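You operate a simulated robot arm through the tools that you are given. There is no shell and no other tool.

You run a simulated robot arm. Do the job below in one go: nothing can be reset, and whatever is moved stays where it is left.

Task
Plug the gooseneck lamp in at the socket post and light it.
Fine: post switch off first; then plug, post switch on, lamp switch on. Where these are worked on the way, their far stop is far enough and under half their travel is too little: post switch.

Only the result counts: the job must be done as asked and must still hold three seconds after the hand-in. Knocking over, shifting, dropping, spilling or breaking anything else fails it.

Robot
A 7-joint arm with a fingered hand, fixed in place. Base frame: the origin is on the floor under the middle of its stand, x ahead of it, y to its left, z up. Readings come in cm, rad, newtons and seconds.
With the tool pointing down near the work surface it reaches from about 26 to 70 cm from the base axis. Its first joint turns from -2.897 to 2.897 rad. Payload 4 kg.
The tool frame sits at the grasp point between the pads (the TCP): z along the fingers, y along the line on which they close. The tips reach 2.6 cm beyond it. The gripper opens to 14.8 cm; its body begins 7.3 cm behind the TCP. The gripper is a hand of 3 fingers: y runs from the thumb to the fingers, the wrist lies at [0, 0, -23.9] in the tool frame, and closing takes about 1.5 s.
Orientation is that of the tool frame in the base frame, as [roll, pitch, yaw] about the fixed x, y, z axes, in that order (R = Rz(yaw) Ry(pitch) Rx(roll)). With the fingers straight down and closing along the base's y, the tool's x points along the base's -x, its y along +y and its z along -z.

Tools
- The arm moves only by the tool nudge_tool. Its argument "motion" is a list of rows, each an object (a shift or turn left out is 0, a gripper value left out holds the last) with "delta_pos": the shift along the base's x, y, z in cm, a list of three; "rot": the turn, a rotation vector about the base's x, y, z in rad, a list of three. In form: [{"delta_pos": [tx, ty, tz], "rot": [rx, ry, rz]}, ...]. A call has 1 to 20 rows; each row shifts and turns the commanded pose from where the row before left it. "grip" is the gripper command, from -1 (fully open) to 1 (shut), values between in proportion, set as the call begins (left out, the last holds). Rows are played at 5 a second. More than 5 cm and 0.15 rad between two rows, or a gripper value outside its range, and nothing of the call is played. Where a pose cannot be reached the arm comes as near as it can. A force on the tool above 40 N (or 10 N above the force at the start of the call, whichever is more), or a blocked arm, ends the call early, and 0.2 s more pass. The fingers move at their own pace (about 7.2 cm/s each) and stop on an object; they squeeze with about 27 N. The grip force told is the motor's: it shows also when the fingers shut on nothing. Time passes only in rows, and 0.2 s behind the last, so rows that do not move let the fingers close. The reply holds the time, the measured pose of the TCP, the force on the tool along the base axes, the opening and the grip force, in the units named above and with some noise, with the torque about the TCP (base axes, N m) and any sound that the robot's microphone picked up.
- Cameras (640 x 400 px; columns grow to the right, rows downward): "scene" is fixed at [5.1, 65.03, 167.51]; the picture's right is [-0.71, -0.71, 0.00], its down [-0.48, 0.48, -0.74] and it looks along [0.52, -0.52, -0.67] (base axes); focal length 352 px, centre (320, 200). "wrist" rides on the gripper at [6.8, -3.9, -9] in the tool frame; the picture's right is [0.50, 0.87, 0.00], its down [-0.66, 0.38, -0.65] and it looks along [-0.57, 0.33, 0.76] (tool axes); focal length 222 px, centre (320, 200). There is no depth. A picture from a camera that has moved, and an enlarged one, comes with that camera's place and axes in the base frame and with its lens.
- get_image(camera): a new picture of that camera. No time passes.
- lift_body(by): slides the trunk up (or, below 0, down) by that many cm; the arm rides with it, the base frame stays. It gives what a move gives, with no picture.
- finger_targets(finger1, finger2, thumb_bend): sets how far each is bent, from 0 (flat) to 1 (curled in); at 0.3 the hand is open as for a grip, at 0.7 the pads meet at the TCP. One left out holds its place. A second passes; each finger stops where it meets its share of the squeeze, and holds until it gets a number again. A gripper value or a shape takes the hand back. It gives what a move gives, with no picture; readings hold the bend of each and the force on the fingers (four entries, about 0 where the hand has none), thumb and palm.
- grasp_type(shape): the hand has 3 fingers and takes this shape, open, in about a second: jaw (thumb against the fingers, like two jaws); tri (thumb and two fingers); tip (a fingertip pinch); poke (one finger out to press); point (the index stretched); flat (the hand flat); cup (the hand cupped); fist (a fist). The gripper value then closes the fingers along that shape, each until it touches; the sizes above hold for jaw. It gives what a move gives, with no picture.
- close_up(camera, box): a new picture of the part [left, top, right, bottom] of that camera's present view, enlarged. No time passes.
- job_done(): hands the job in; it is judged then, once.

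Nothing tells you positions but the pictures and the camera data. Unless the task says otherwise, let go and move clear before handing in.

The tools are called after ">>>" by a JSON object that holds its "api" and its "payload". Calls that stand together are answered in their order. nudge_tool: Moves the arm, as the interface text tells. Its arguments: {"type":"object","properties":{"motion":{"type":"array"},"grip":{"type":"number"}},"required":["motion"]} The other tools are called the same way: lift_body (by) moves the trunk up or down; grasp_type (shape) gives the hand a shape; finger_targets (finger1, finger2, thumb_bend) moves the fingers one by one; get_image (camera) takes a picture; close_up (camera, box) takes an enlarged picture of a part of a camera's view; job_done () hands the job in.

At the start:

```text
time: 0.0
eef_pos: [46.48, -4.53, 126.09]
ee_rot: [-3.142, -0.001, -3.14]
ft_force: [0.2, 0.0, -0.8]
torque: [-0.03, 0.0, 0.0]
width: 14.8
finger_force: 0.0
shape: jaw
bend: [0.3, 0.3, 0.3]
finger forces: [0.0, 0.1, 0.1, 0.0, 0.1, 0.0]
trunk travel left (down, up): [-52.5, 6.5]
```

scene: 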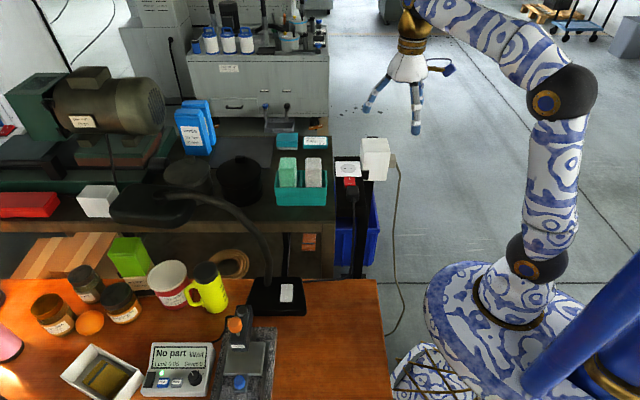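
wrist: 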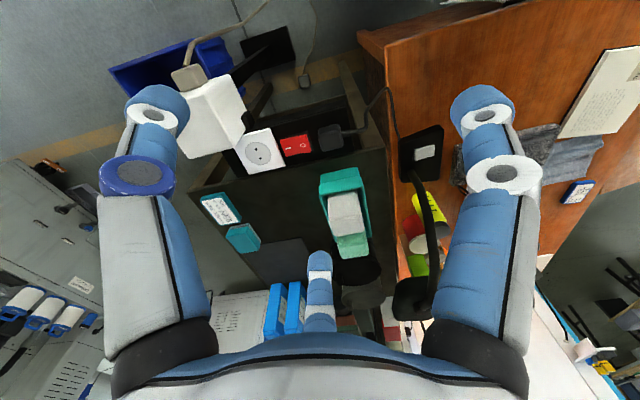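

I see a workbench with a gooseneck lamp, a socket post with a white socket, a red rocker switch and a black plug near the post. I'll take enlarged pictures first to locate things.

>>> {"api": "close_up", "payload": {"camera": "scene", "box": [240, 100, 440, 330]}}

>>> {"api": "close_up", "payload": {"camera": "scene", "box": [310, 130, 410, 200]}}

>>> {"api": "close_up", "payload": {"camera": "wrist", "box": [150, 40, 470, 240]}}

>>> {"api": "close_up", "payload": {"camera": "wrist", "box": [220, 80, 380, 180]}}

```text
1.74 times, centred on (340, 215) of scene
camera zoom: at [5.1, 65.03, 167.51], right [-0.71, -0.71, 0.0], down [-0.48, 0.48, -0.74], along [0.52, -0.52, -0.67], focal length 612 px, centre (285, 174)
```

zoom: 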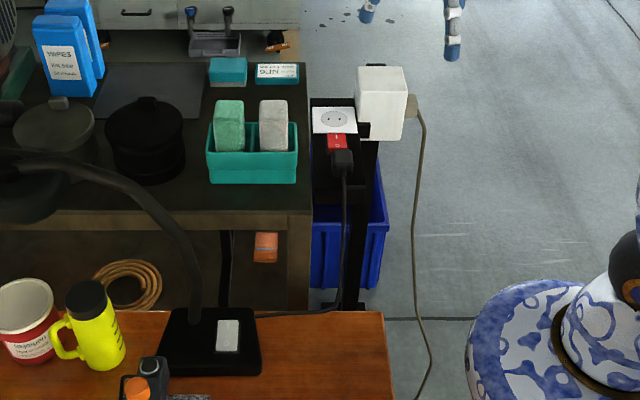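

```text
5.71 times, centred on (360, 165) of scene
camera zoom: at [5.1, 65.03, 167.51], right [-0.71, -0.71, 0.0], down [-0.48, 0.48, -0.74], along [0.52, -0.52, -0.67], focal length 2012 px, centre (91, 400)
```

zoom: 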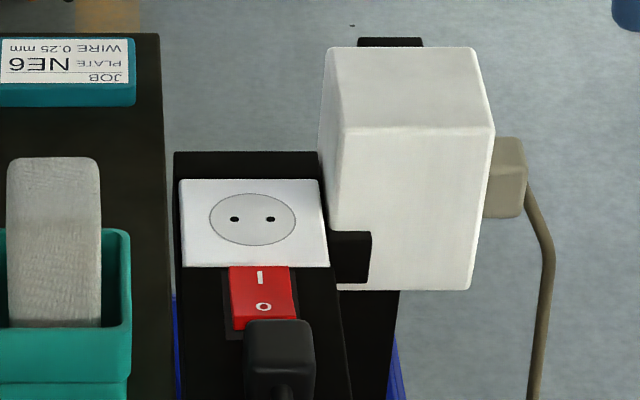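

```text
2.00 times, centred on (310, 140) of wrist
camera zoom: at [39.84, -8.49, 135.17], right [-0.5, 0.87, 0.0], down [0.65, 0.38, 0.65], along [0.57, 0.33, -0.76], focal length 444 px, centre (340, 320)
```

zoom: 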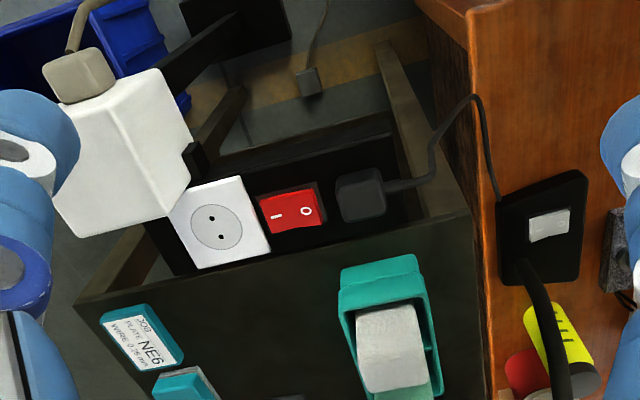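

```text
4.00 times, centred on (300, 130) of wrist
camera zoom: at [39.84, -8.49, 135.17], right [-0.5, 0.87, 0.0], down [0.65, 0.38, 0.65], along [0.57, 0.33, -0.76], focal length 888 px, centre (400, 480)
```

zoom: 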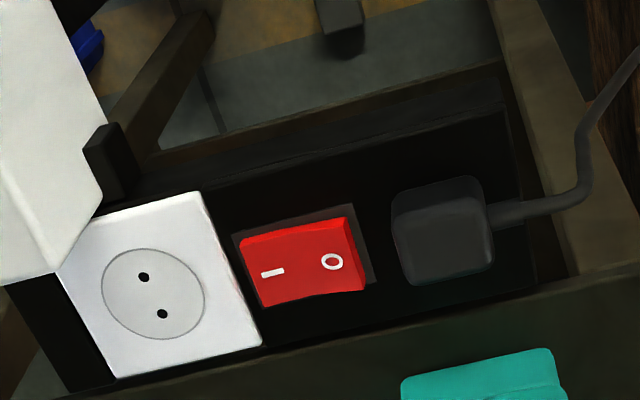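

The socket post's top plate seems to carry, in a diagonal row, the socket (about 65,-8,96), the red rocker (about 59,-2.6,97) and the parked plug (about 54,2,98). I'll go lower for a better look.

>>> {"api": "nudge_tool", "payload": {"motion": [{"delta_pos": [-2, 0, -3]}, {"delta_pos": [-2, 0, -3]}, {"delta_pos": [-2, 0, -3]}, {"delta_pos": [0, 0, -3]}]}}

>>> {"api": "get_image", "payload": {"camera": "wrist"}}

```text
time: 1.0
eef_pos: [40.54, -4.53, 114.06]
ee_rot: [-3.141, 0.0, -3.14]
ft_force: [-0.4, 0.4, 0.0]
torque: [0.01, -0.01, -0.01]
width: 14.78
finger_force: 0.1
shape: jaw
bend: [0.3, 0.3, 0.3]
finger forces: [0.0, 0.0, 0.0, 0.1, 0.0, 0.1]
trunk travel left (down, up): [-52.5, 6.5]
```

```text
taken
camera wrist: at [33.78, -8.47, 123.08], right [-0.5, 0.87, 0.0], down [0.65, 0.38, 0.65], along [0.57, 0.33, -0.76], focal length 222 px, centre (320, 200)
```

wrist: 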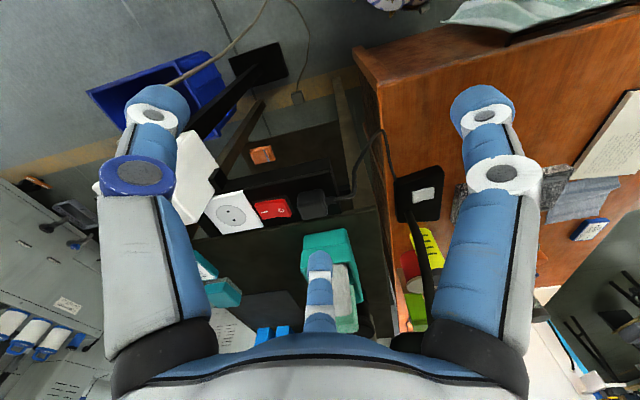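

I'm now lower. I'll enlarge the plate to see how the plug is parked and how the rocker stands.

>>> {"api": "close_up", "payload": {"camera": "wrist", "box": [170, 130, 350, 243]}}

>>> {"api": "close_up", "payload": {"camera": "wrist", "box": [245, 170, 365, 245]}}

>>> {"api": "close_up", "payload": {"camera": "scene", "box": [330, 155, 370, 225]}}

>>> {"api": "close_up", "payload": {"camera": "scene", "box": [240, 260, 320, 325]}}

```text
3.54 times, centred on (260, 186) of wrist
camera zoom: at [33.78, -8.47, 123.08], right [-0.5, 0.87, 0.0], down [0.65, 0.38, 0.65], along [0.57, 0.33, -0.76], focal length 786 px, centre (532, 248)
```

zoom: 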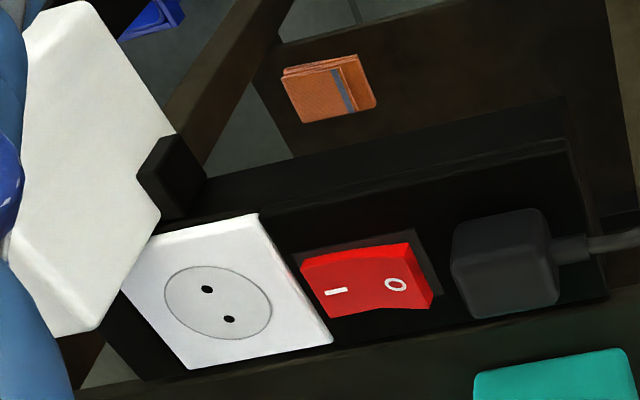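

```text
5.33 times, centred on (305, 208) of wrist
camera zoom: at [33.78, -8.47, 123.08], right [-0.5, 0.87, 0.0], down [0.65, 0.38, 0.65], along [0.57, 0.33, -0.76], focal length 1185 px, centre (400, 160)
```

zoom: 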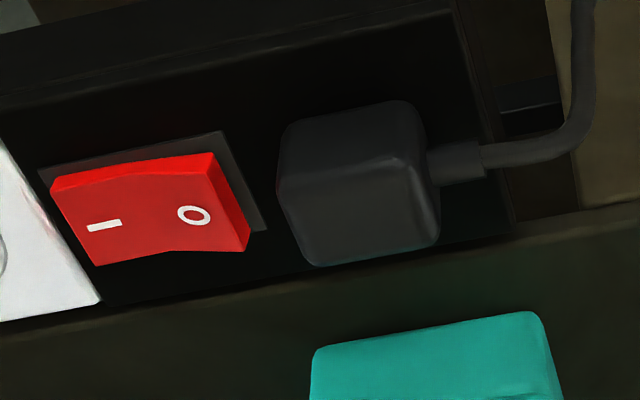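

```text
5.71 times, centred on (350, 190) of scene
camera zoom: at [5.1, 65.03, 167.51], right [-0.71, -0.71, 0.0], down [-0.48, 0.48, -0.74], along [0.52, -0.52, -0.67], focal length 2012 px, centre (149, 257)
```

zoom: 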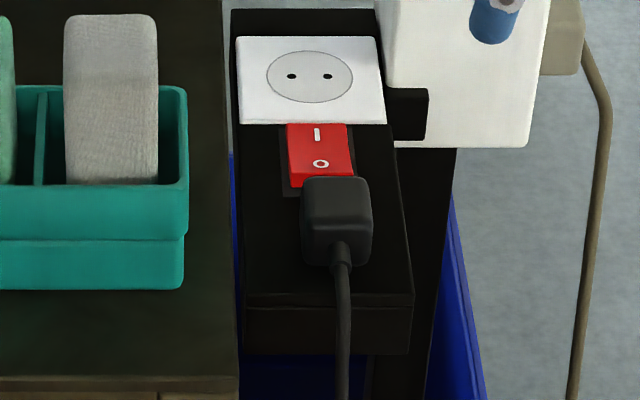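

```text
6.15 times, centred on (280, 292) of scene
camera zoom: at [5.1, 65.03, 167.51], right [-0.71, -0.71, 0.0], down [-0.48, 0.48, -0.74], along [0.52, -0.52, -0.67], focal length 2167 px, centre (566, -369)
```

zoom: 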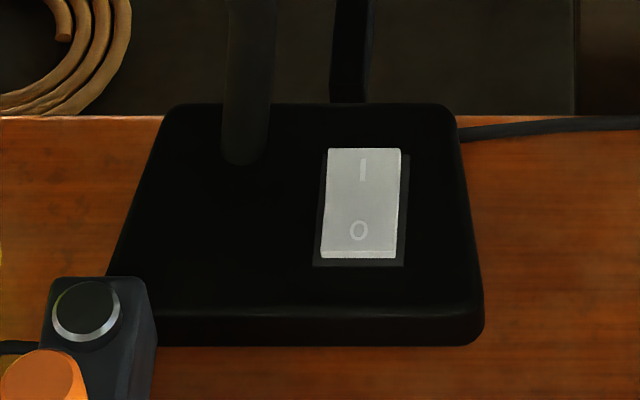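

The plug is a block parked on the plate with its cable leaving the side facing away from the rocker. I'll zoom further to measure it.

>>> {"api": "close_up", "payload": {"camera": "scene", "box": [340, 165, 372, 205]}}

>>> {"api": "close_up", "payload": {"camera": "wrist", "box": [285, 175, 349, 215]}}

>>> {"api": "close_up", "payload": {"camera": "scene", "box": [320, 120, 420, 183]}}

```text
10.00 times, centred on (356, 185) of scene
camera zoom: at [5.1, 65.03, 167.51], right [-0.71, -0.71, 0.0], down [-0.48, 0.48, -0.74], along [0.52, -0.52, -0.67], focal length 3522 px, centre (-40, 350)
```

zoom: 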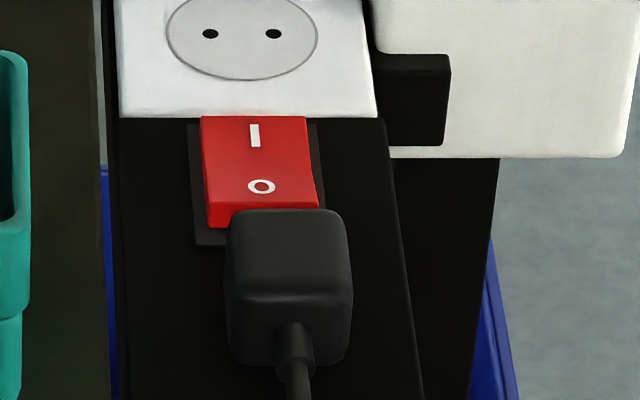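

```text
10.00 times, centred on (317, 195) of wrist
camera zoom: at [33.78, -8.47, 123.08], right [-0.5, 0.87, 0.0], down [0.65, 0.38, 0.65], along [0.57, 0.33, -0.76], focal length 2221 px, centre (350, 250)
```

zoom: 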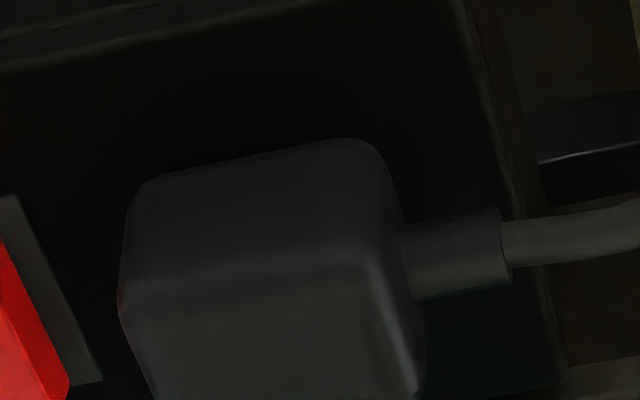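

```text
6.35 times, centred on (370, 152) of scene
camera zoom: at [5.1, 65.03, 167.51], right [-0.71, -0.71, 0.0], down [-0.48, 0.48, -0.74], along [0.52, -0.52, -0.67], focal length 2236 px, centre (2, 508)
```

zoom: 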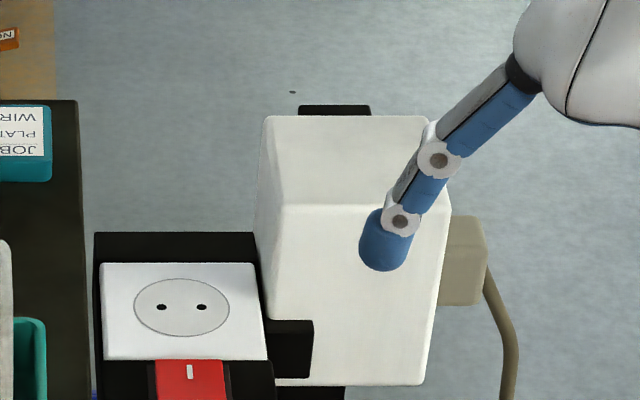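

I'll try the poke shape here in clear air and look at where the fingertip lies relative to the tool point.

>>> {"api": "grasp_type", "payload": {"shape": "poke"}}

>>> {"api": "get_image", "payload": {"camera": "scene"}}

>>> {"api": "get_image", "payload": {"camera": "wrist"}}

```text
time: 1.9
eef_pos: [40.48, -4.45, 114.06]
ee_rot: [-3.141, 0.0, -3.14]
ft_force: [-1.1, 0.2, 0.0]
torque: [-0.01, 0.01, -0.01]
width: 0.0
finger_force: 0.1
shape: poke
bend: [1.0, 1.0, 0.4]
finger forces: [0.0, 0.0, 0.0, 0.0, 0.0, 0.0]
trunk travel left (down, up): [-52.5, 6.5]
```

```text
taken
```

scene: 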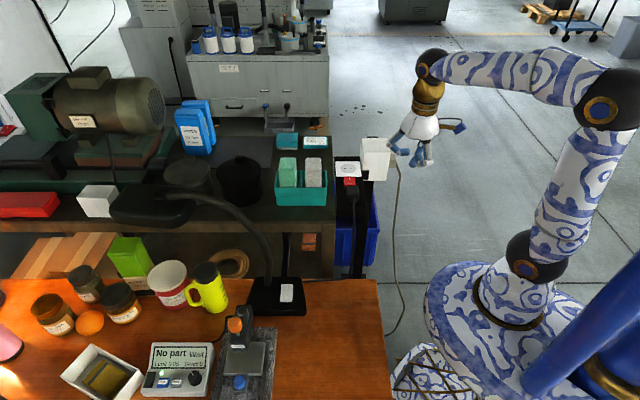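

```text
taken
camera wrist: at [33.79, -8.47, 123.14], right [-0.5, 0.87, 0.0], down [0.65, 0.38, 0.65], along [0.57, 0.33, -0.76], focal length 222 px, centre (320, 200)
```

wrist: 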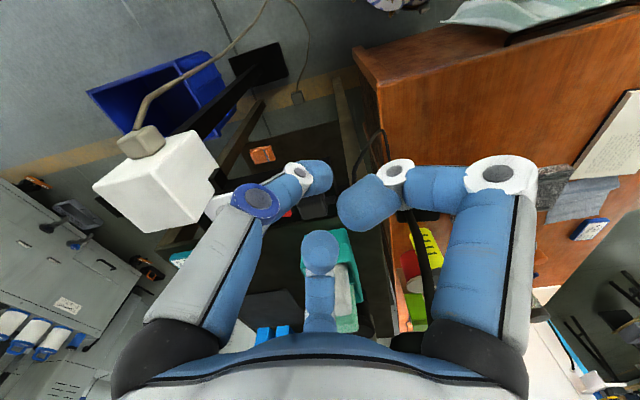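

>>> {"api": "close_up", "payload": {"camera": "scene", "box": [370, 80, 480, 180]}}

>>> {"api": "close_up", "payload": {"camera": "wrist", "box": [200, 120, 440, 280]}}

```text
4.00 times, centred on (425, 130) of scene
camera zoom: at [5.1, 65.03, 167.51], right [-0.71, -0.71, 0.0], down [-0.48, 0.48, -0.74], along [0.52, -0.52, -0.67], focal length 1409 px, centre (-100, 480)
```

zoom: 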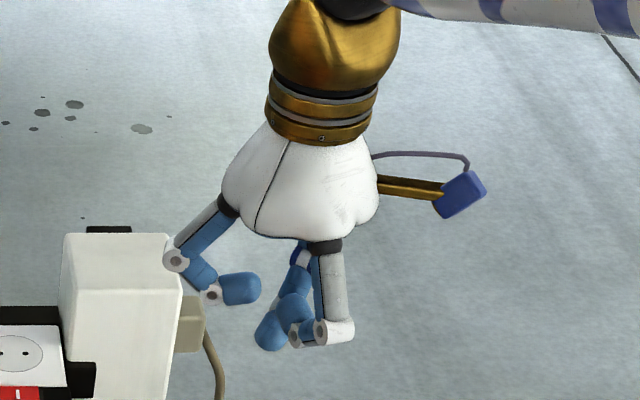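

```text
2.50 times, centred on (320, 200) of wrist
camera zoom: at [33.79, -8.47, 123.14], right [-0.5, 0.87, 0.0], down [0.65, 0.38, 0.65], along [0.57, 0.33, -0.76], focal length 555 px, centre (320, 200)
```

zoom: 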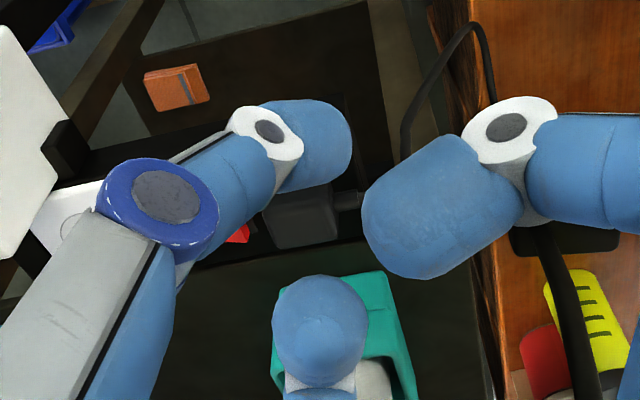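

>>> {"api": "close_up", "payload": {"camera": "wrist", "box": [80, 110, 240, 250]}}

>>> {"api": "grasp_type", "payload": {"shape": "point"}}

>>> {"api": "close_up", "payload": {"camera": "scene", "box": [370, 80, 480, 180]}}

>>> {"api": "get_image", "payload": {"camera": "wrist"}}

```text
2.86 times, centred on (160, 180) of wrist
camera zoom: at [33.79, -8.47, 123.14], right [-0.5, 0.87, 0.0], down [0.65, 0.38, 0.65], along [0.57, 0.33, -0.76], focal length 635 px, centre (777, 257)
```

zoom: 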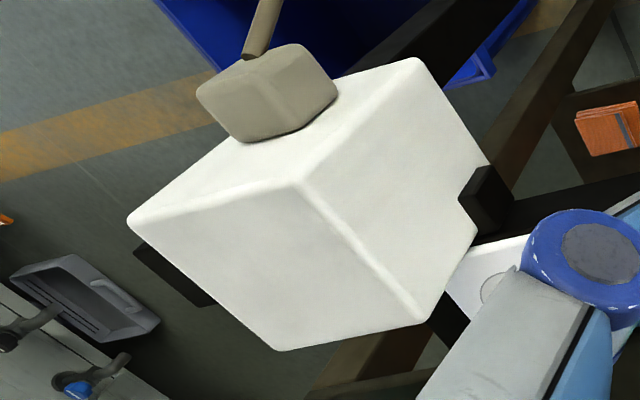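

```text
time: 2.8
eef_pos: [40.53, -4.46, 114.02]
ee_rot: [3.141, 0.0, -3.14]
ft_force: [0.4, 0.0, -0.1]
torque: [0.0, 0.0, 0.0]
width: 14.2
finger_force: 0.0
shape: point
bend: [0.7, 1.0, 0.86]
finger forces: [0.1, 0.0, 0.0, 0.1, 0.0, 0.0]
trunk travel left (down, up): [-52.5, 6.5]
```

```text
4.00 times, centred on (425, 130) of scene
camera zoom: at [5.1, 65.03, 167.51], right [-0.71, -0.71, 0.0], down [-0.48, 0.48, -0.74], along [0.52, -0.52, -0.67], focal length 1409 px, centre (-100, 480)
```

zoom: 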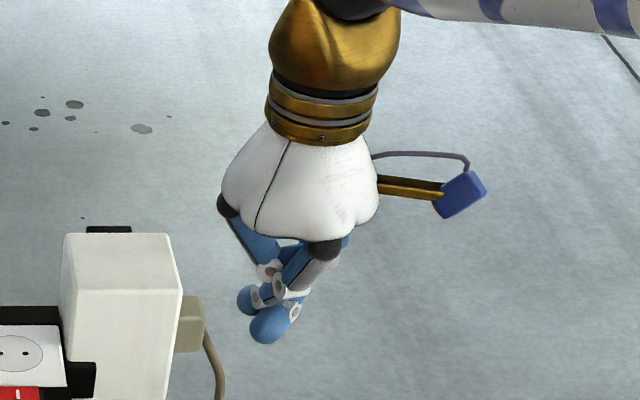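

```text
taken
camera wrist: at [33.79, -8.47, 123.14], right [-0.5, 0.87, 0.0], down [0.65, 0.38, 0.65], along [0.57, 0.33, -0.76], focal length 222 px, centre (320, 200)
```

wrist: 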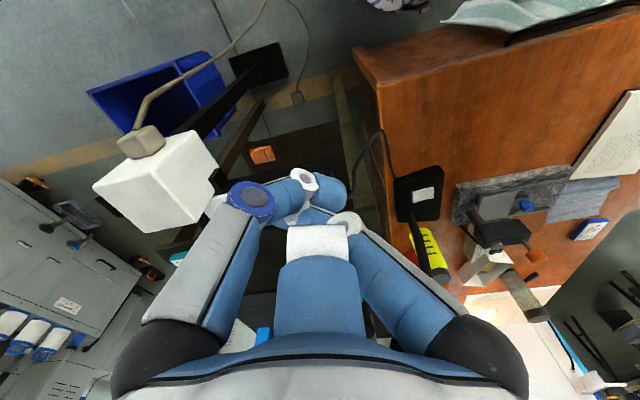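

>>> {"api": "close_up", "payload": {"camera": "wrist", "box": [210, 140, 390, 260]}}

>>> {"api": "close_up", "payload": {"camera": "scene", "box": [415, 125, 465, 175]}}

```text
3.33 times, centred on (300, 200) of wrist
camera zoom: at [33.79, -8.47, 123.14], right [-0.5, 0.87, 0.0], down [0.65, 0.38, 0.65], along [0.57, 0.33, -0.76], focal length 740 px, centre (387, 200)
```

zoom: 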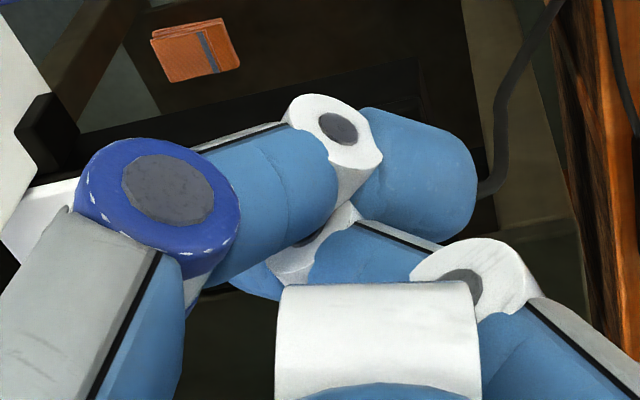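

```text
8.00 times, centred on (440, 150) of scene
camera zoom: at [5.1, 65.03, 167.51], right [-0.71, -0.71, 0.0], down [-0.48, 0.48, -0.74], along [0.52, -0.52, -0.67], focal length 2817 px, centre (-640, 600)
```

zoom: 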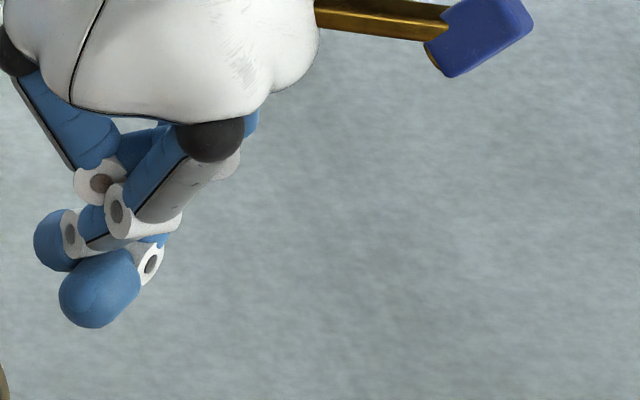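

I'll test a single-finger pressing pose: thumb bent to the tool point, the other two fingers laid flat.

>>> {"api": "grasp_type", "payload": {"shape": "jaw"}}

>>> {"api": "finger_targets", "payload": {"finger1": 0.0, "finger2": 0.0, "thumb_bend": 0.7}}

>>> {"api": "close_up", "payload": {"camera": "scene", "box": [370, 80, 480, 180]}}

>>> {"api": "get_image", "payload": {"camera": "wrist"}}

```text
time: 3.7
eef_pos: [40.48, -4.42, 114.18]
ee_rot: [3.141, 0.0, -3.139]
ft_force: [0.0, -0.6, 0.1]
torque: [0.01, 0.01, -0.02]
width: 14.76
finger_force: 0.1
shape: jaw
bend: [0.3, 0.3, 0.3]
finger forces: [0.1, 0.0, 0.0, 0.0, 0.0, 0.1]
trunk travel left (down, up): [-52.5, 6.5]
```

```text
time: 4.7
eef_pos: [40.49, -4.43, 114.08]
ee_rot: [-3.141, -0.001, -3.139]
ft_force: [-0.4, -0.9, 0.5]
torque: [-0.04, -0.03, 0.0]
width: 10.35
finger_force: 0.1
shape: fingers
bend: [0.0, 0.0, 0.7]
finger forces: [0.0, 0.0, 0.0, 0.1, 0.0, 0.0]
trunk travel left (down, up): [-52.5, 6.5]
```

```text
4.00 times, centred on (425, 130) of scene
camera zoom: at [5.1, 65.03, 167.51], right [-0.71, -0.71, 0.0], down [-0.48, 0.48, -0.74], along [0.52, -0.52, -0.67], focal length 1409 px, centre (-100, 480)
```

zoom: 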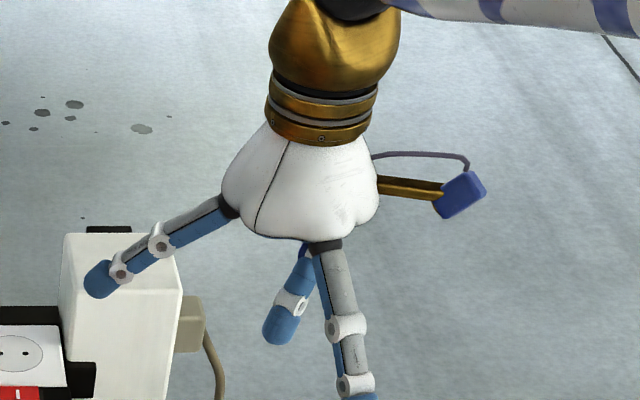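

```text
taken
camera wrist: at [33.79, -8.47, 123.12], right [-0.5, 0.87, 0.0], down [0.65, 0.38, 0.65], along [0.57, 0.33, -0.76], focal length 222 px, centre (320, 200)
```

wrist: 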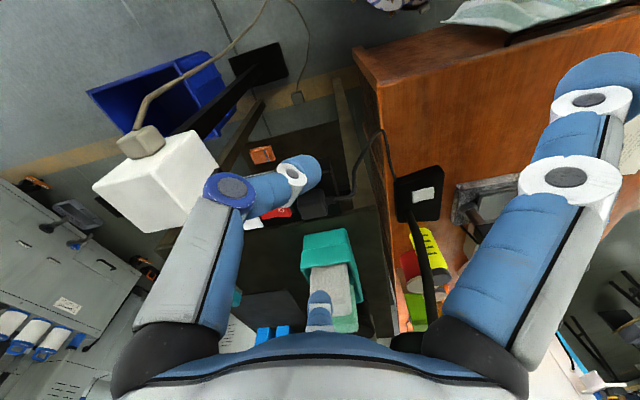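

>>> {"api": "grasp_type", "payload": {"shape": "jaw"}}

>>> {"api": "nudge_tool", "payload": {"motion": [{}, {}, {}, {}, {}, {}, {}, {}], "grip": 0.6}}

>>> {"api": "close_up", "payload": {"camera": "scene", "box": [390, 100, 470, 180]}}

>>> {"api": "close_up", "payload": {"camera": "wrist", "box": [160, 80, 480, 340]}}

```text
time: 5.6
eef_pos: [40.4, -4.43, 114.05]
ee_rot: [-3.14, 0.0, -3.14]
ft_force: [0.5, -0.3, -0.7]
torque: [-0.01, 0.0, -0.02]
width: 14.79
finger_force: 0.0
shape: jaw
bend: [0.3, 0.3, 0.3]
finger forces: [0.1, 0.0, 0.0, 0.0, 0.0, 0.0]
trunk travel left (down, up): [-52.5, 6.5]
```

```text
time: 7.4
eef_pos: [40.51, -4.43, 114.1]
ee_rot: [-3.14, 0.0, -3.141]
ft_force: [1.9, 0.6, 0.1]
torque: [0.02, 0.02, 0.01]
width: 3.01
finger_force: 0.0
shape: jaw
bend: [0.75, 0.75, 0.7]
finger forces: [0.0, 0.0, 0.0, 0.0, 0.1, 0.0]
trunk travel left (down, up): [-52.5, 6.5]
```

```text
5.00 times, centred on (430, 140) of scene
camera zoom: at [5.1, 65.03, 167.51], right [-0.71, -0.71, 0.0], down [-0.48, 0.48, -0.74], along [0.52, -0.52, -0.67], focal length 1761 px, centre (-230, 500)
```

zoom: 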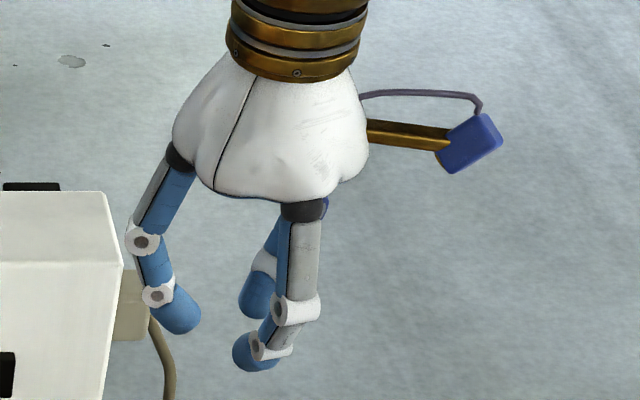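

```text
1.54 times, centred on (320, 210) of wrist
camera zoom: at [33.79, -8.47, 123.12], right [-0.5, 0.87, 0.0], down [0.65, 0.38, 0.65], along [0.57, 0.33, -0.76], focal length 342 px, centre (320, 185)
```

zoom: 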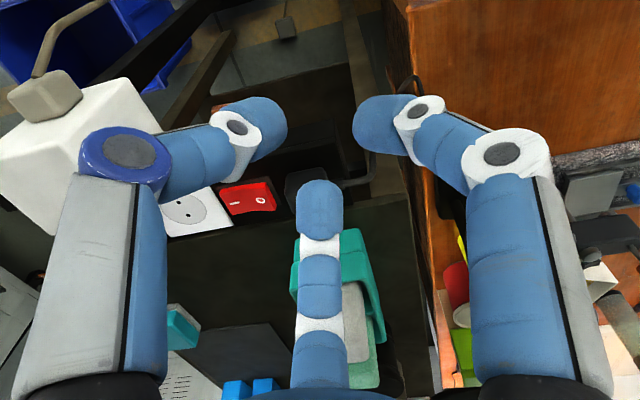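

>>> {"api": "grasp_type", "payload": {"shape": "tip"}}

>>> {"api": "close_up", "payload": {"camera": "scene", "box": [390, 100, 470, 180]}}

>>> {"api": "close_up", "payload": {"camera": "wrist", "box": [80, 40, 560, 340]}}

>>> {"api": "nudge_tool", "payload": {"motion": [{}, {}, {}, {}, {}, {}, {}, {}], "grip": 0.6}}

>>> {"api": "close_up", "payload": {"camera": "scene", "box": [390, 100, 470, 180]}}

>>> {"api": "close_up", "payload": {"camera": "wrist", "box": [80, 40, 560, 340]}}

```text
time: 8.3
eef_pos: [40.51, -4.5, 114.05]
ee_rot: [-3.141, 0.0, -3.14]
ft_force: [-0.6, -1.2, -0.2]
torque: [-0.02, 0.0, -0.03]
width: 14.78
finger_force: 0.1
shape: tip
bend: [0.3, 0.3, 0.3]
finger forces: [0.0, 0.0, 0.0, 0.1, 0.0, 0.0]
trunk travel left (down, up): [-52.5, 6.5]
```

```text
5.00 times, centred on (430, 140) of scene
camera zoom: at [5.1, 65.03, 167.51], right [-0.71, -0.71, 0.0], down [-0.48, 0.48, -0.74], along [0.52, -0.52, -0.67], focal length 1761 px, centre (-230, 500)
```

zoom: 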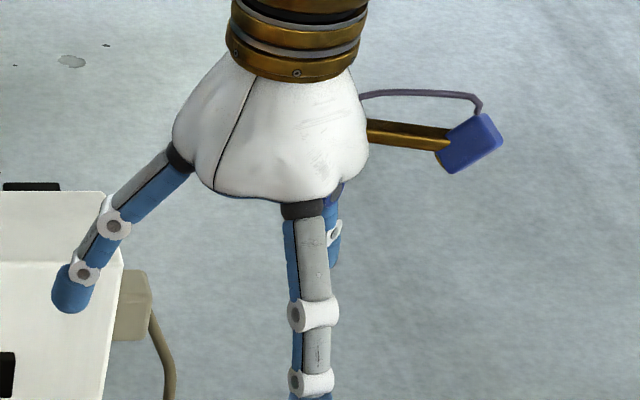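

```text
1.33 times, centred on (320, 190) of wrist
camera zoom: at [33.79, -8.47, 123.12], right [-0.5, 0.87, 0.0], down [0.65, 0.38, 0.65], along [0.57, 0.33, -0.76], focal length 296 px, centre (320, 213)
```

zoom: 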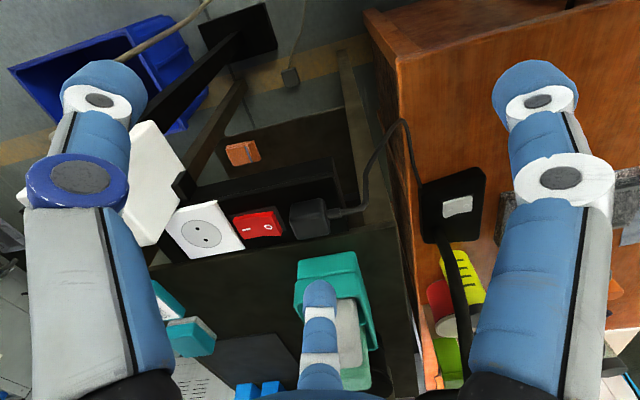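

```text
time: 10.1
eef_pos: [40.51, -4.43, 114.12]
ee_rot: [-3.14, 0.002, -3.139]
ft_force: [0.4, -0.1, -0.2]
torque: [0.0, 0.0, 0.01]
width: 3.01
finger_force: 0.0
shape: tip
bend: [0.75, 0.75, 0.7]
finger forces: [0.0, 0.1, 0.0, 0.1, 0.0, 0.0]
trunk travel left (down, up): [-52.5, 6.5]
```

```text
5.00 times, centred on (430, 140) of scene
camera zoom: at [5.1, 65.03, 167.51], right [-0.71, -0.71, 0.0], down [-0.48, 0.48, -0.74], along [0.52, -0.52, -0.67], focal length 1761 px, centre (-230, 500)
```

zoom: 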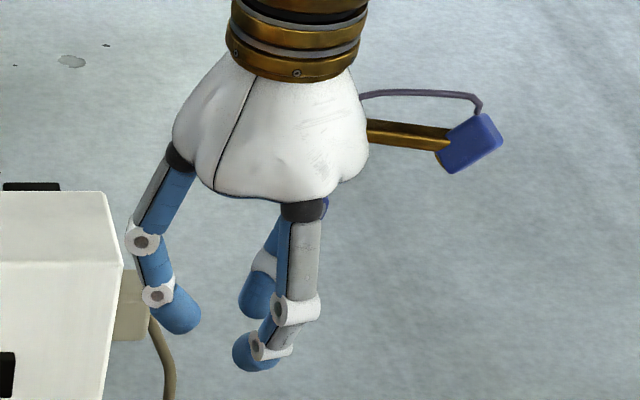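

```text
1.33 times, centred on (320, 190) of wrist
camera zoom: at [33.79, -8.47, 123.12], right [-0.5, 0.87, 0.0], down [0.65, 0.38, 0.65], along [0.57, 0.33, -0.76], focal length 296 px, centre (320, 213)
```

zoom: 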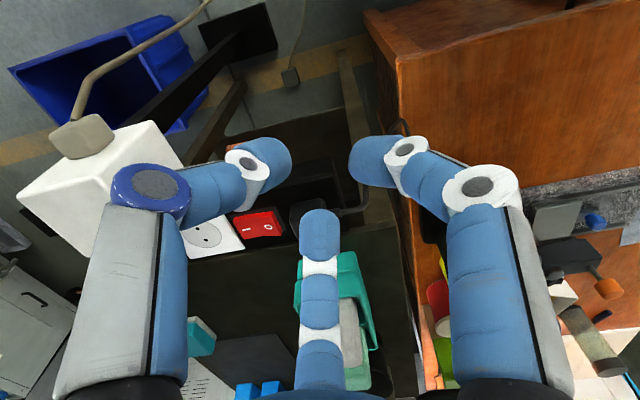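

The hand closes radially (three fingers at 120°). I'll turn the hand 45° to line up with the plate, and test a pressing pose with the two fingers curled and the thumb pointing down.

>>> {"api": "grasp_type", "payload": {"shape": "jaw"}}

>>> {"api": "nudge_tool", "payload": {"motion": [{"rot": [0, 0, 0.1309]}, {"rot": [0, 0, 0.1309]}, {"rot": [0, 0, 0.1309]}, {"rot": [0, 0, 0.1309]}, {"rot": [0, 0, 0.1309]}, {"rot": [0, 0, 0.1309]}, {}]}}

>>> {"api": "finger_targets", "payload": {"finger1": 1.0, "finger2": 1.0, "thumb_bend": 0.3}}

>>> {"api": "close_up", "payload": {"camera": "scene", "box": [370, 80, 480, 180]}}

>>> {"api": "get_image", "payload": {"camera": "wrist"}}

```text
time: 11.0
eef_pos: [40.41, -4.38, 114.07]
ee_rot: [-3.141, -0.001, -3.139]
ft_force: [-0.2, -1.1, 0.4]
torque: [-0.02, 0.05, 0.02]
width: 14.78
finger_force: 0.0
shape: jaw
bend: [0.3, 0.3, 0.3]
finger forces: [0.0, 0.0, 0.0, 0.0, 0.0, 0.0]
trunk travel left (down, up): [-52.5, 6.5]
```

```text
time: 12.6
eef_pos: [40.59, -4.36, 114.23]
ee_rot: [3.141, 0.0, -2.354]
ft_force: [-0.6, 0.0, -0.5]
torque: [-0.01, 0.02, 0.01]
width: 14.8
finger_force: 0.0
shape: jaw
bend: [0.3, 0.3, 0.3]
finger forces: [0.0, 0.1, 0.1, 0.0, 0.1, 0.1]
trunk travel left (down, up): [-52.5, 6.5]
```

```text
time: 13.6
eef_pos: [40.59, -4.37, 114.12]
ee_rot: [-3.141, 0.0, -2.356]
ft_force: [0.7, 0.3, -0.6]
torque: [0.04, -0.01, -0.02]
width: 6.25
finger_force: 0.0
shape: fingers
bend: [0.78, 0.78, 0.3]
finger forces: [0.1, 0.0, 0.0, 0.0, 0.0, 0.0]
trunk travel left (down, up): [-52.5, 6.5]
```

```text
4.00 times, centred on (425, 130) of scene
camera zoom: at [5.1, 65.03, 167.51], right [-0.71, -0.71, 0.0], down [-0.48, 0.48, -0.74], along [0.52, -0.52, -0.67], focal length 1409 px, centre (-100, 480)
```

zoom: 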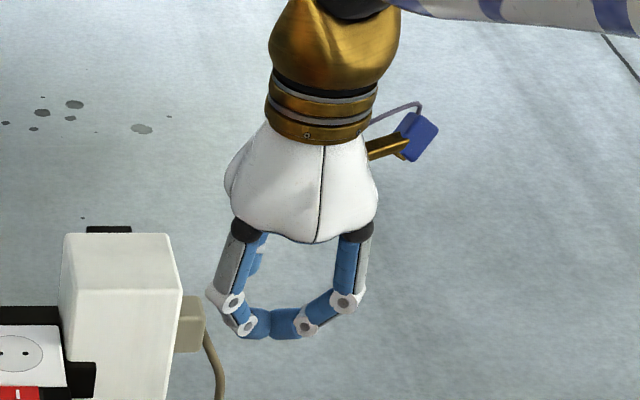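

```text
taken
camera wrist: at [38.57, -12.12, 123.17], right [-0.97, 0.26, 0.0], down [0.19, 0.73, 0.65], along [0.17, 0.63, -0.76], focal length 222 px, centre (320, 200)
```

wrist: 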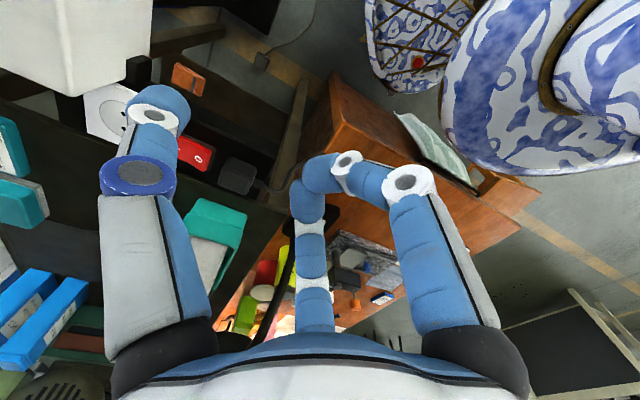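

The two fingers meet, and the thumb tip ends about 1.6 cm lower than them: a usable poker 8.4 cm from the hand axis toward the socket. Next I'll bring the thumb above the O end of the post switch.

>>> {"api": "nudge_tool", "payload": {"motion": [{"delta_pos": [2.98, 2.22, 0]}, {"delta_pos": [2.98, 2.22, 0]}, {"delta_pos": [2.98, 2.22, 0]}, {"delta_pos": [2.98, 2.22, 0]}, {"delta_pos": [0, 0, -2]}, {"delta_pos": [0, 0, -2]}, {"delta_pos": [0, 0, -2]}, {}]}}

>>> {"api": "get_image", "payload": {"camera": "wrist"}}

>>> {"api": "close_up", "payload": {"camera": "scene", "box": [290, 110, 410, 230]}}

```text
time: 15.4
eef_pos: [52.44, 4.26, 108.14]
ee_rot: [-3.141, 0.0, -2.357]
ft_force: [-0.2, -0.1, -0.4]
torque: [-0.04, 0.02, -0.02]
width: 6.3
finger_force: 0.1
shape: fingers
bend: [0.83, 0.82, 0.3]
finger forces: [0.0, 0.0, 0.0, 0.0, 0.0, 0.0]
trunk travel left (down, up): [-52.5, 6.5]
```

```text
taken
camera wrist: at [50.52, -3.29, 117.14], right [-0.97, 0.26, 0.0], down [0.2, 0.73, 0.65], along [0.17, 0.63, -0.76], focal length 222 px, centre (320, 200)
```

wrist: 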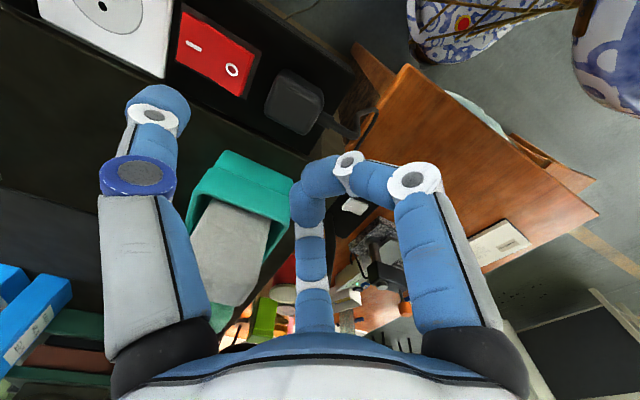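

```text
3.33 times, centred on (350, 170) of scene
camera zoom: at [5.1, 65.03, 167.51], right [-0.71, -0.71, 0.0], down [-0.48, 0.48, -0.74], along [0.52, -0.52, -0.67], focal length 1174 px, centre (220, 300)
```

zoom: 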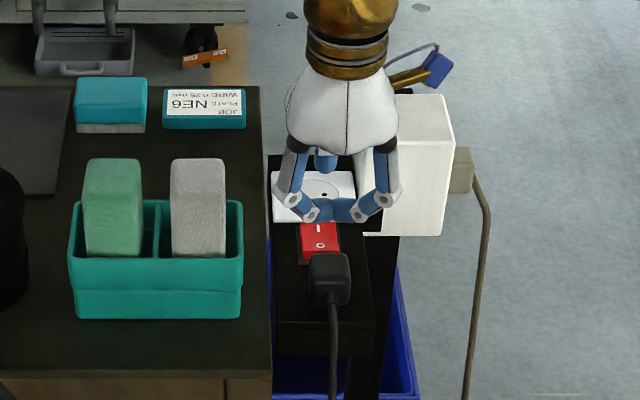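

>>> {"api": "close_up", "payload": {"camera": "wrist", "box": [80, 0, 400, 200]}}

>>> {"api": "close_up", "payload": {"camera": "wrist", "box": [160, 0, 380, 140]}}

```text
2.00 times, centred on (240, 100) of wrist
camera zoom: at [50.52, -3.29, 117.14], right [-0.97, 0.26, 0.0], down [0.2, 0.73, 0.65], along [0.17, 0.63, -0.76], focal length 444 px, centre (480, 400)
```

zoom: 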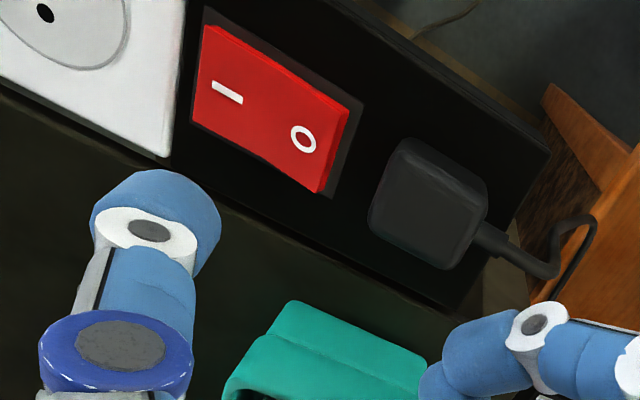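

```text
2.86 times, centred on (270, 70) of wrist
camera zoom: at [50.52, -3.29, 117.14], right [-0.97, 0.26, 0.0], down [0.2, 0.73, 0.65], along [0.17, 0.63, -0.76], focal length 635 px, centre (463, 571)
```

zoom: 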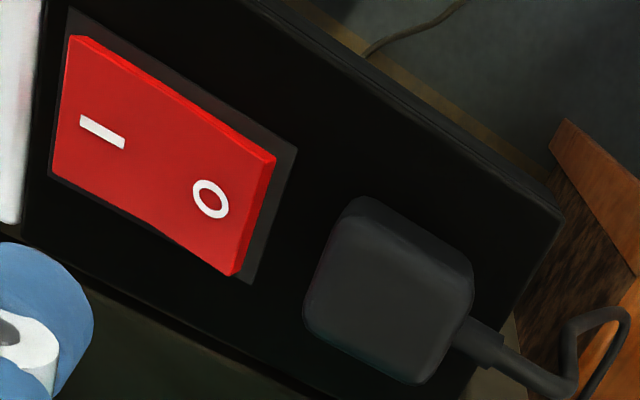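

Measured more closely: rocker spans s 41.2–46.2 along the plate with O at about s=42.1, plug centre about s=37.1, w=-39.5. I'll shift slightly and lower the thumb to just above O, then check.

>>> {"api": "nudge_tool", "payload": {"motion": [{"delta_pos": [-0.28, 0.28, -1.5]}, {"delta_pos": [0, 0, -2]}, {"delta_pos": [0, 0, -2]}, {"delta_pos": [0, 0, -1.3]}, {}, {}]}}

>>> {"api": "close_up", "payload": {"camera": "wrist", "box": [80, 0, 400, 200]}}

>>> {"api": "close_up", "payload": {"camera": "scene", "box": [310, 130, 390, 210]}}

```text
time: 16.8
eef_pos: [52.26, 4.77, 101.41]
ee_rot: [3.141, 0.001, -2.354]
ft_force: [0.2, 0.7, -0.1]
torque: [0.0, 0.01, 0.0]
width: 6.65
finger_force: 0.1
shape: fingers
bend: [0.93, 0.92, 0.3]
finger forces: [0.1, 0.0, 0.0, 0.1, 0.1, 0.1]
trunk travel left (down, up): [-52.5, 6.5]
```

```text
2.00 times, centred on (240, 100) of wrist
camera zoom: at [50.22, -2.91, 110.37], right [-0.97, 0.26, 0.0], down [0.19, 0.73, 0.65], along [0.17, 0.63, -0.76], focal length 444 px, centre (480, 400)
```

zoom: 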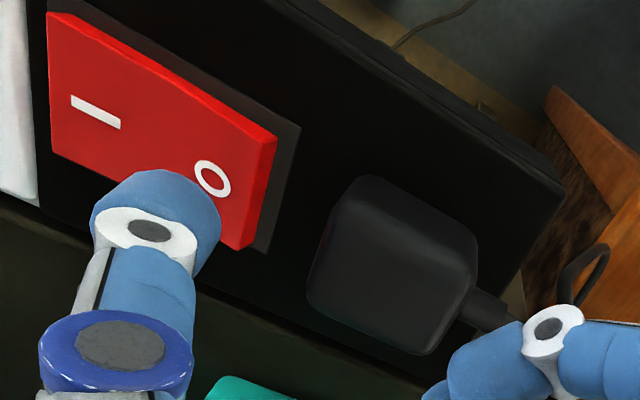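

```text
5.00 times, centred on (350, 170) of scene
camera zoom: at [5.1, 65.03, 167.51], right [-0.71, -0.71, 0.0], down [-0.48, 0.48, -0.74], along [0.52, -0.52, -0.67], focal length 1761 px, centre (170, 350)
```

zoom: 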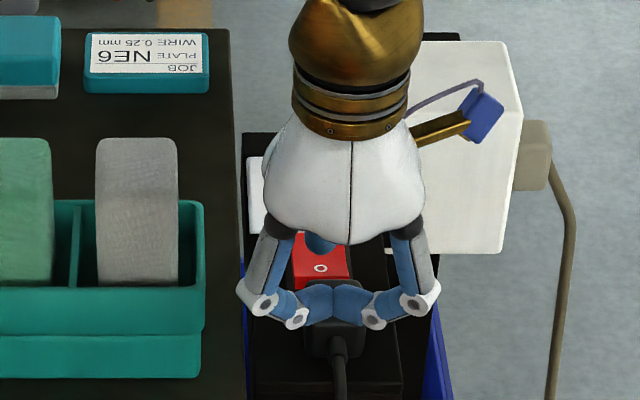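

>>> {"api": "nudge_tool", "payload": {"motion": [{"delta_pos": [-0.25, 0.25, -0.3]}, {"delta_pos": [0, 0, -0.3]}, {"delta_pos": [0, 0, -0.3]}, {"delta_pos": [0, 0, -0.2]}, {}]}}

>>> {"api": "close_up", "payload": {"camera": "wrist", "box": [80, 0, 400, 200]}}

```text
time: 18.0
eef_pos: [51.89, 4.89, 100.21]
ee_rot: [-3.141, 0.001, -2.354]
ft_force: [0.1, 0.0, -0.6]
torque: [0.0, 0.03, 0.0]
width: 6.66
finger_force: 0.1
shape: fingers
bend: [0.93, 0.92, 0.3]
finger forces: [0.0, 0.1, 0.0, 0.0, 0.1, 0.0]
trunk travel left (down, up): [-52.5, 6.5]
```

```text
2.00 times, centred on (240, 100) of wrist
camera zoom: at [49.94, -2.7, 109.28], right [-0.97, 0.26, 0.0], down [0.19, 0.73, 0.65], along [0.17, 0.63, -0.76], focal length 444 px, centre (480, 400)
```

zoom: 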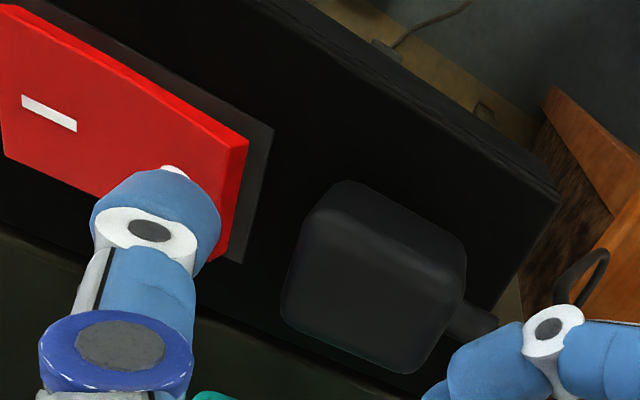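

>>> {"api": "nudge_tool", "payload": {"motion": [{"delta_pos": [0, 0, -0.2]}, {"delta_pos": [0, 0, -0.2]}, {}]}}

>>> {"api": "close_up", "payload": {"camera": "wrist", "box": [80, 0, 400, 200]}}

```text
time: 18.8
eef_pos: [51.96, 4.94, 99.79]
ee_rot: [3.141, 0.001, -2.354]
ft_force: [0.6, 0.5, 0.7]
torque: [-0.01, -0.02, 0.0]
width: 6.69
finger_force: 0.2
shape: fingers
bend: [0.93, 0.92, 0.3]
finger forces: [0.0, 0.0, 0.0, 0.1, 0.7, 0.0]
trunk travel left (down, up): [-52.5, 6.5]
```

```text
2.00 times, centred on (240, 100) of wrist
camera zoom: at [49.96, -2.69, 108.88], right [-0.97, 0.26, 0.0], down [0.19, 0.73, 0.65], along [0.17, 0.63, -0.76], focal length 444 px, centre (480, 400)
```

zoom: 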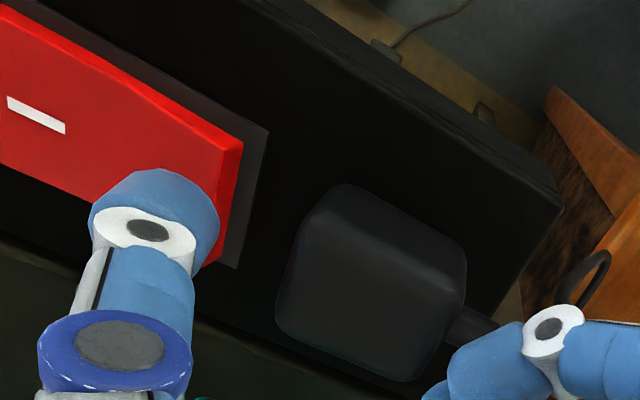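

Thumb is just touching the O end. I'll press on.

>>> {"api": "nudge_tool", "payload": {"motion": [{"delta_pos": [0, 0, -0.2]}, {"delta_pos": [0, 0, -0.2]}, {"delta_pos": [0, 0, -0.1]}, {}]}}

>>> {"api": "close_up", "payload": {"camera": "wrist", "box": [80, 0, 400, 200]}}

```text
time: 19.8
eef_pos: [51.92, 4.94, 99.24]
ee_rot: [-3.141, -0.002, -2.356]
ft_force: [-0.2, -0.1, 0.6]
torque: [-0.04, -0.02, -0.01]
width: 6.68
finger_force: 0.7
shape: fingers
bend: [0.93, 0.92, 0.3]
finger forces: [0.0, 0.0, 0.1, 0.0, 1.2, 0.1]
trunk travel left (down, up): [-52.5, 6.5]
heard: click
```

```text
2.00 times, centred on (240, 100) of wrist
camera zoom: at [49.96, -2.72, 108.37], right [-0.97, 0.26, 0.0], down [0.2, 0.73, 0.65], along [0.17, 0.63, -0.76], focal length 444 px, centre (480, 400)
```

zoom: 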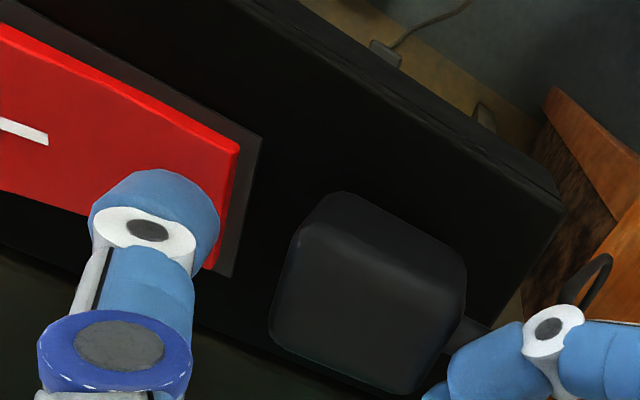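

A click was heard. I'll press a little further to reach the stop.

>>> {"api": "nudge_tool", "payload": {"motion": [{"delta_pos": [0, 0, -0.15]}, {"delta_pos": [0, 0, -0.15]}, {}]}}

```text
time: 20.6
eef_pos: [51.79, 4.98, 99.2]
ee_rot: [-3.14, 0.0, -2.355]
ft_force: [-6.1, 3.5, 18.5]
torque: [-1.08, -1.01, -0.18]
width: 6.84
finger_force: 9.6
shape: fingers
bend: [0.93, 0.92, 0.3]
finger forces: [0.1, 0.0, 0.1, 0.1, 18.7, 0.0]
trunk travel left (down, up): [-52.5, 6.5]
```

The switch is at its stop. I'll lift off and check it.

>>> {"api": "nudge_tool", "payload": {"motion": [{"delta_pos": [0, 0, 0.5]}, {"delta_pos": [0, 0, 1.5]}, {"delta_pos": [0, 0, 2]}, {"delta_pos": [0, 0, 3]}, {}]}}

>>> {"api": "close_up", "payload": {"camera": "wrist", "box": [160, 0, 380, 140]}}

>>> {"api": "close_up", "payload": {"camera": "scene", "box": [330, 155, 370, 205]}}

```text
time: 21.8
eef_pos: [51.97, 4.91, 106.11]
ee_rot: [-3.141, -0.001, -2.353]
ft_force: [0.6, 0.2, -0.1]
torque: [0.04, 0.0, -0.05]
width: 6.73
finger_force: 0.0
shape: fingers
bend: [0.93, 0.92, 0.3]
finger forces: [0.1, 0.0, 0.1, 0.1, 0.0, 0.0]
trunk travel left (down, up): [-52.5, 6.5]
```

```text
2.86 times, centred on (270, 70) of wrist
camera zoom: at [49.98, -2.72, 115.16], right [-0.97, 0.26, 0.0], down [0.2, 0.73, 0.65], along [0.17, 0.63, -0.76], focal length 635 px, centre (463, 571)
```

zoom: 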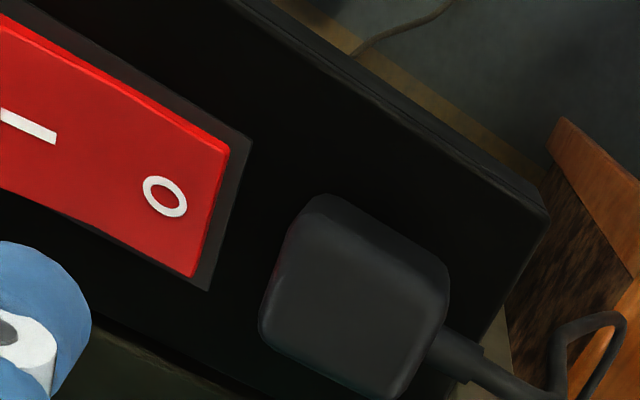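

```text
8.00 times, centred on (350, 180) of scene
camera zoom: at [5.1, 65.03, 167.51], right [-0.71, -0.71, 0.0], down [-0.48, 0.48, -0.74], along [0.52, -0.52, -0.67], focal length 2817 px, centre (80, 360)
```

zoom: 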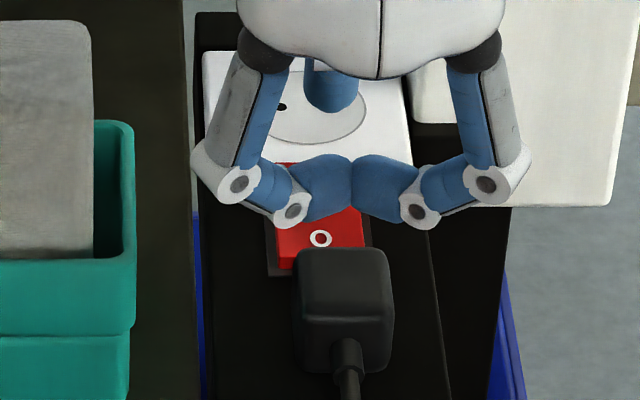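

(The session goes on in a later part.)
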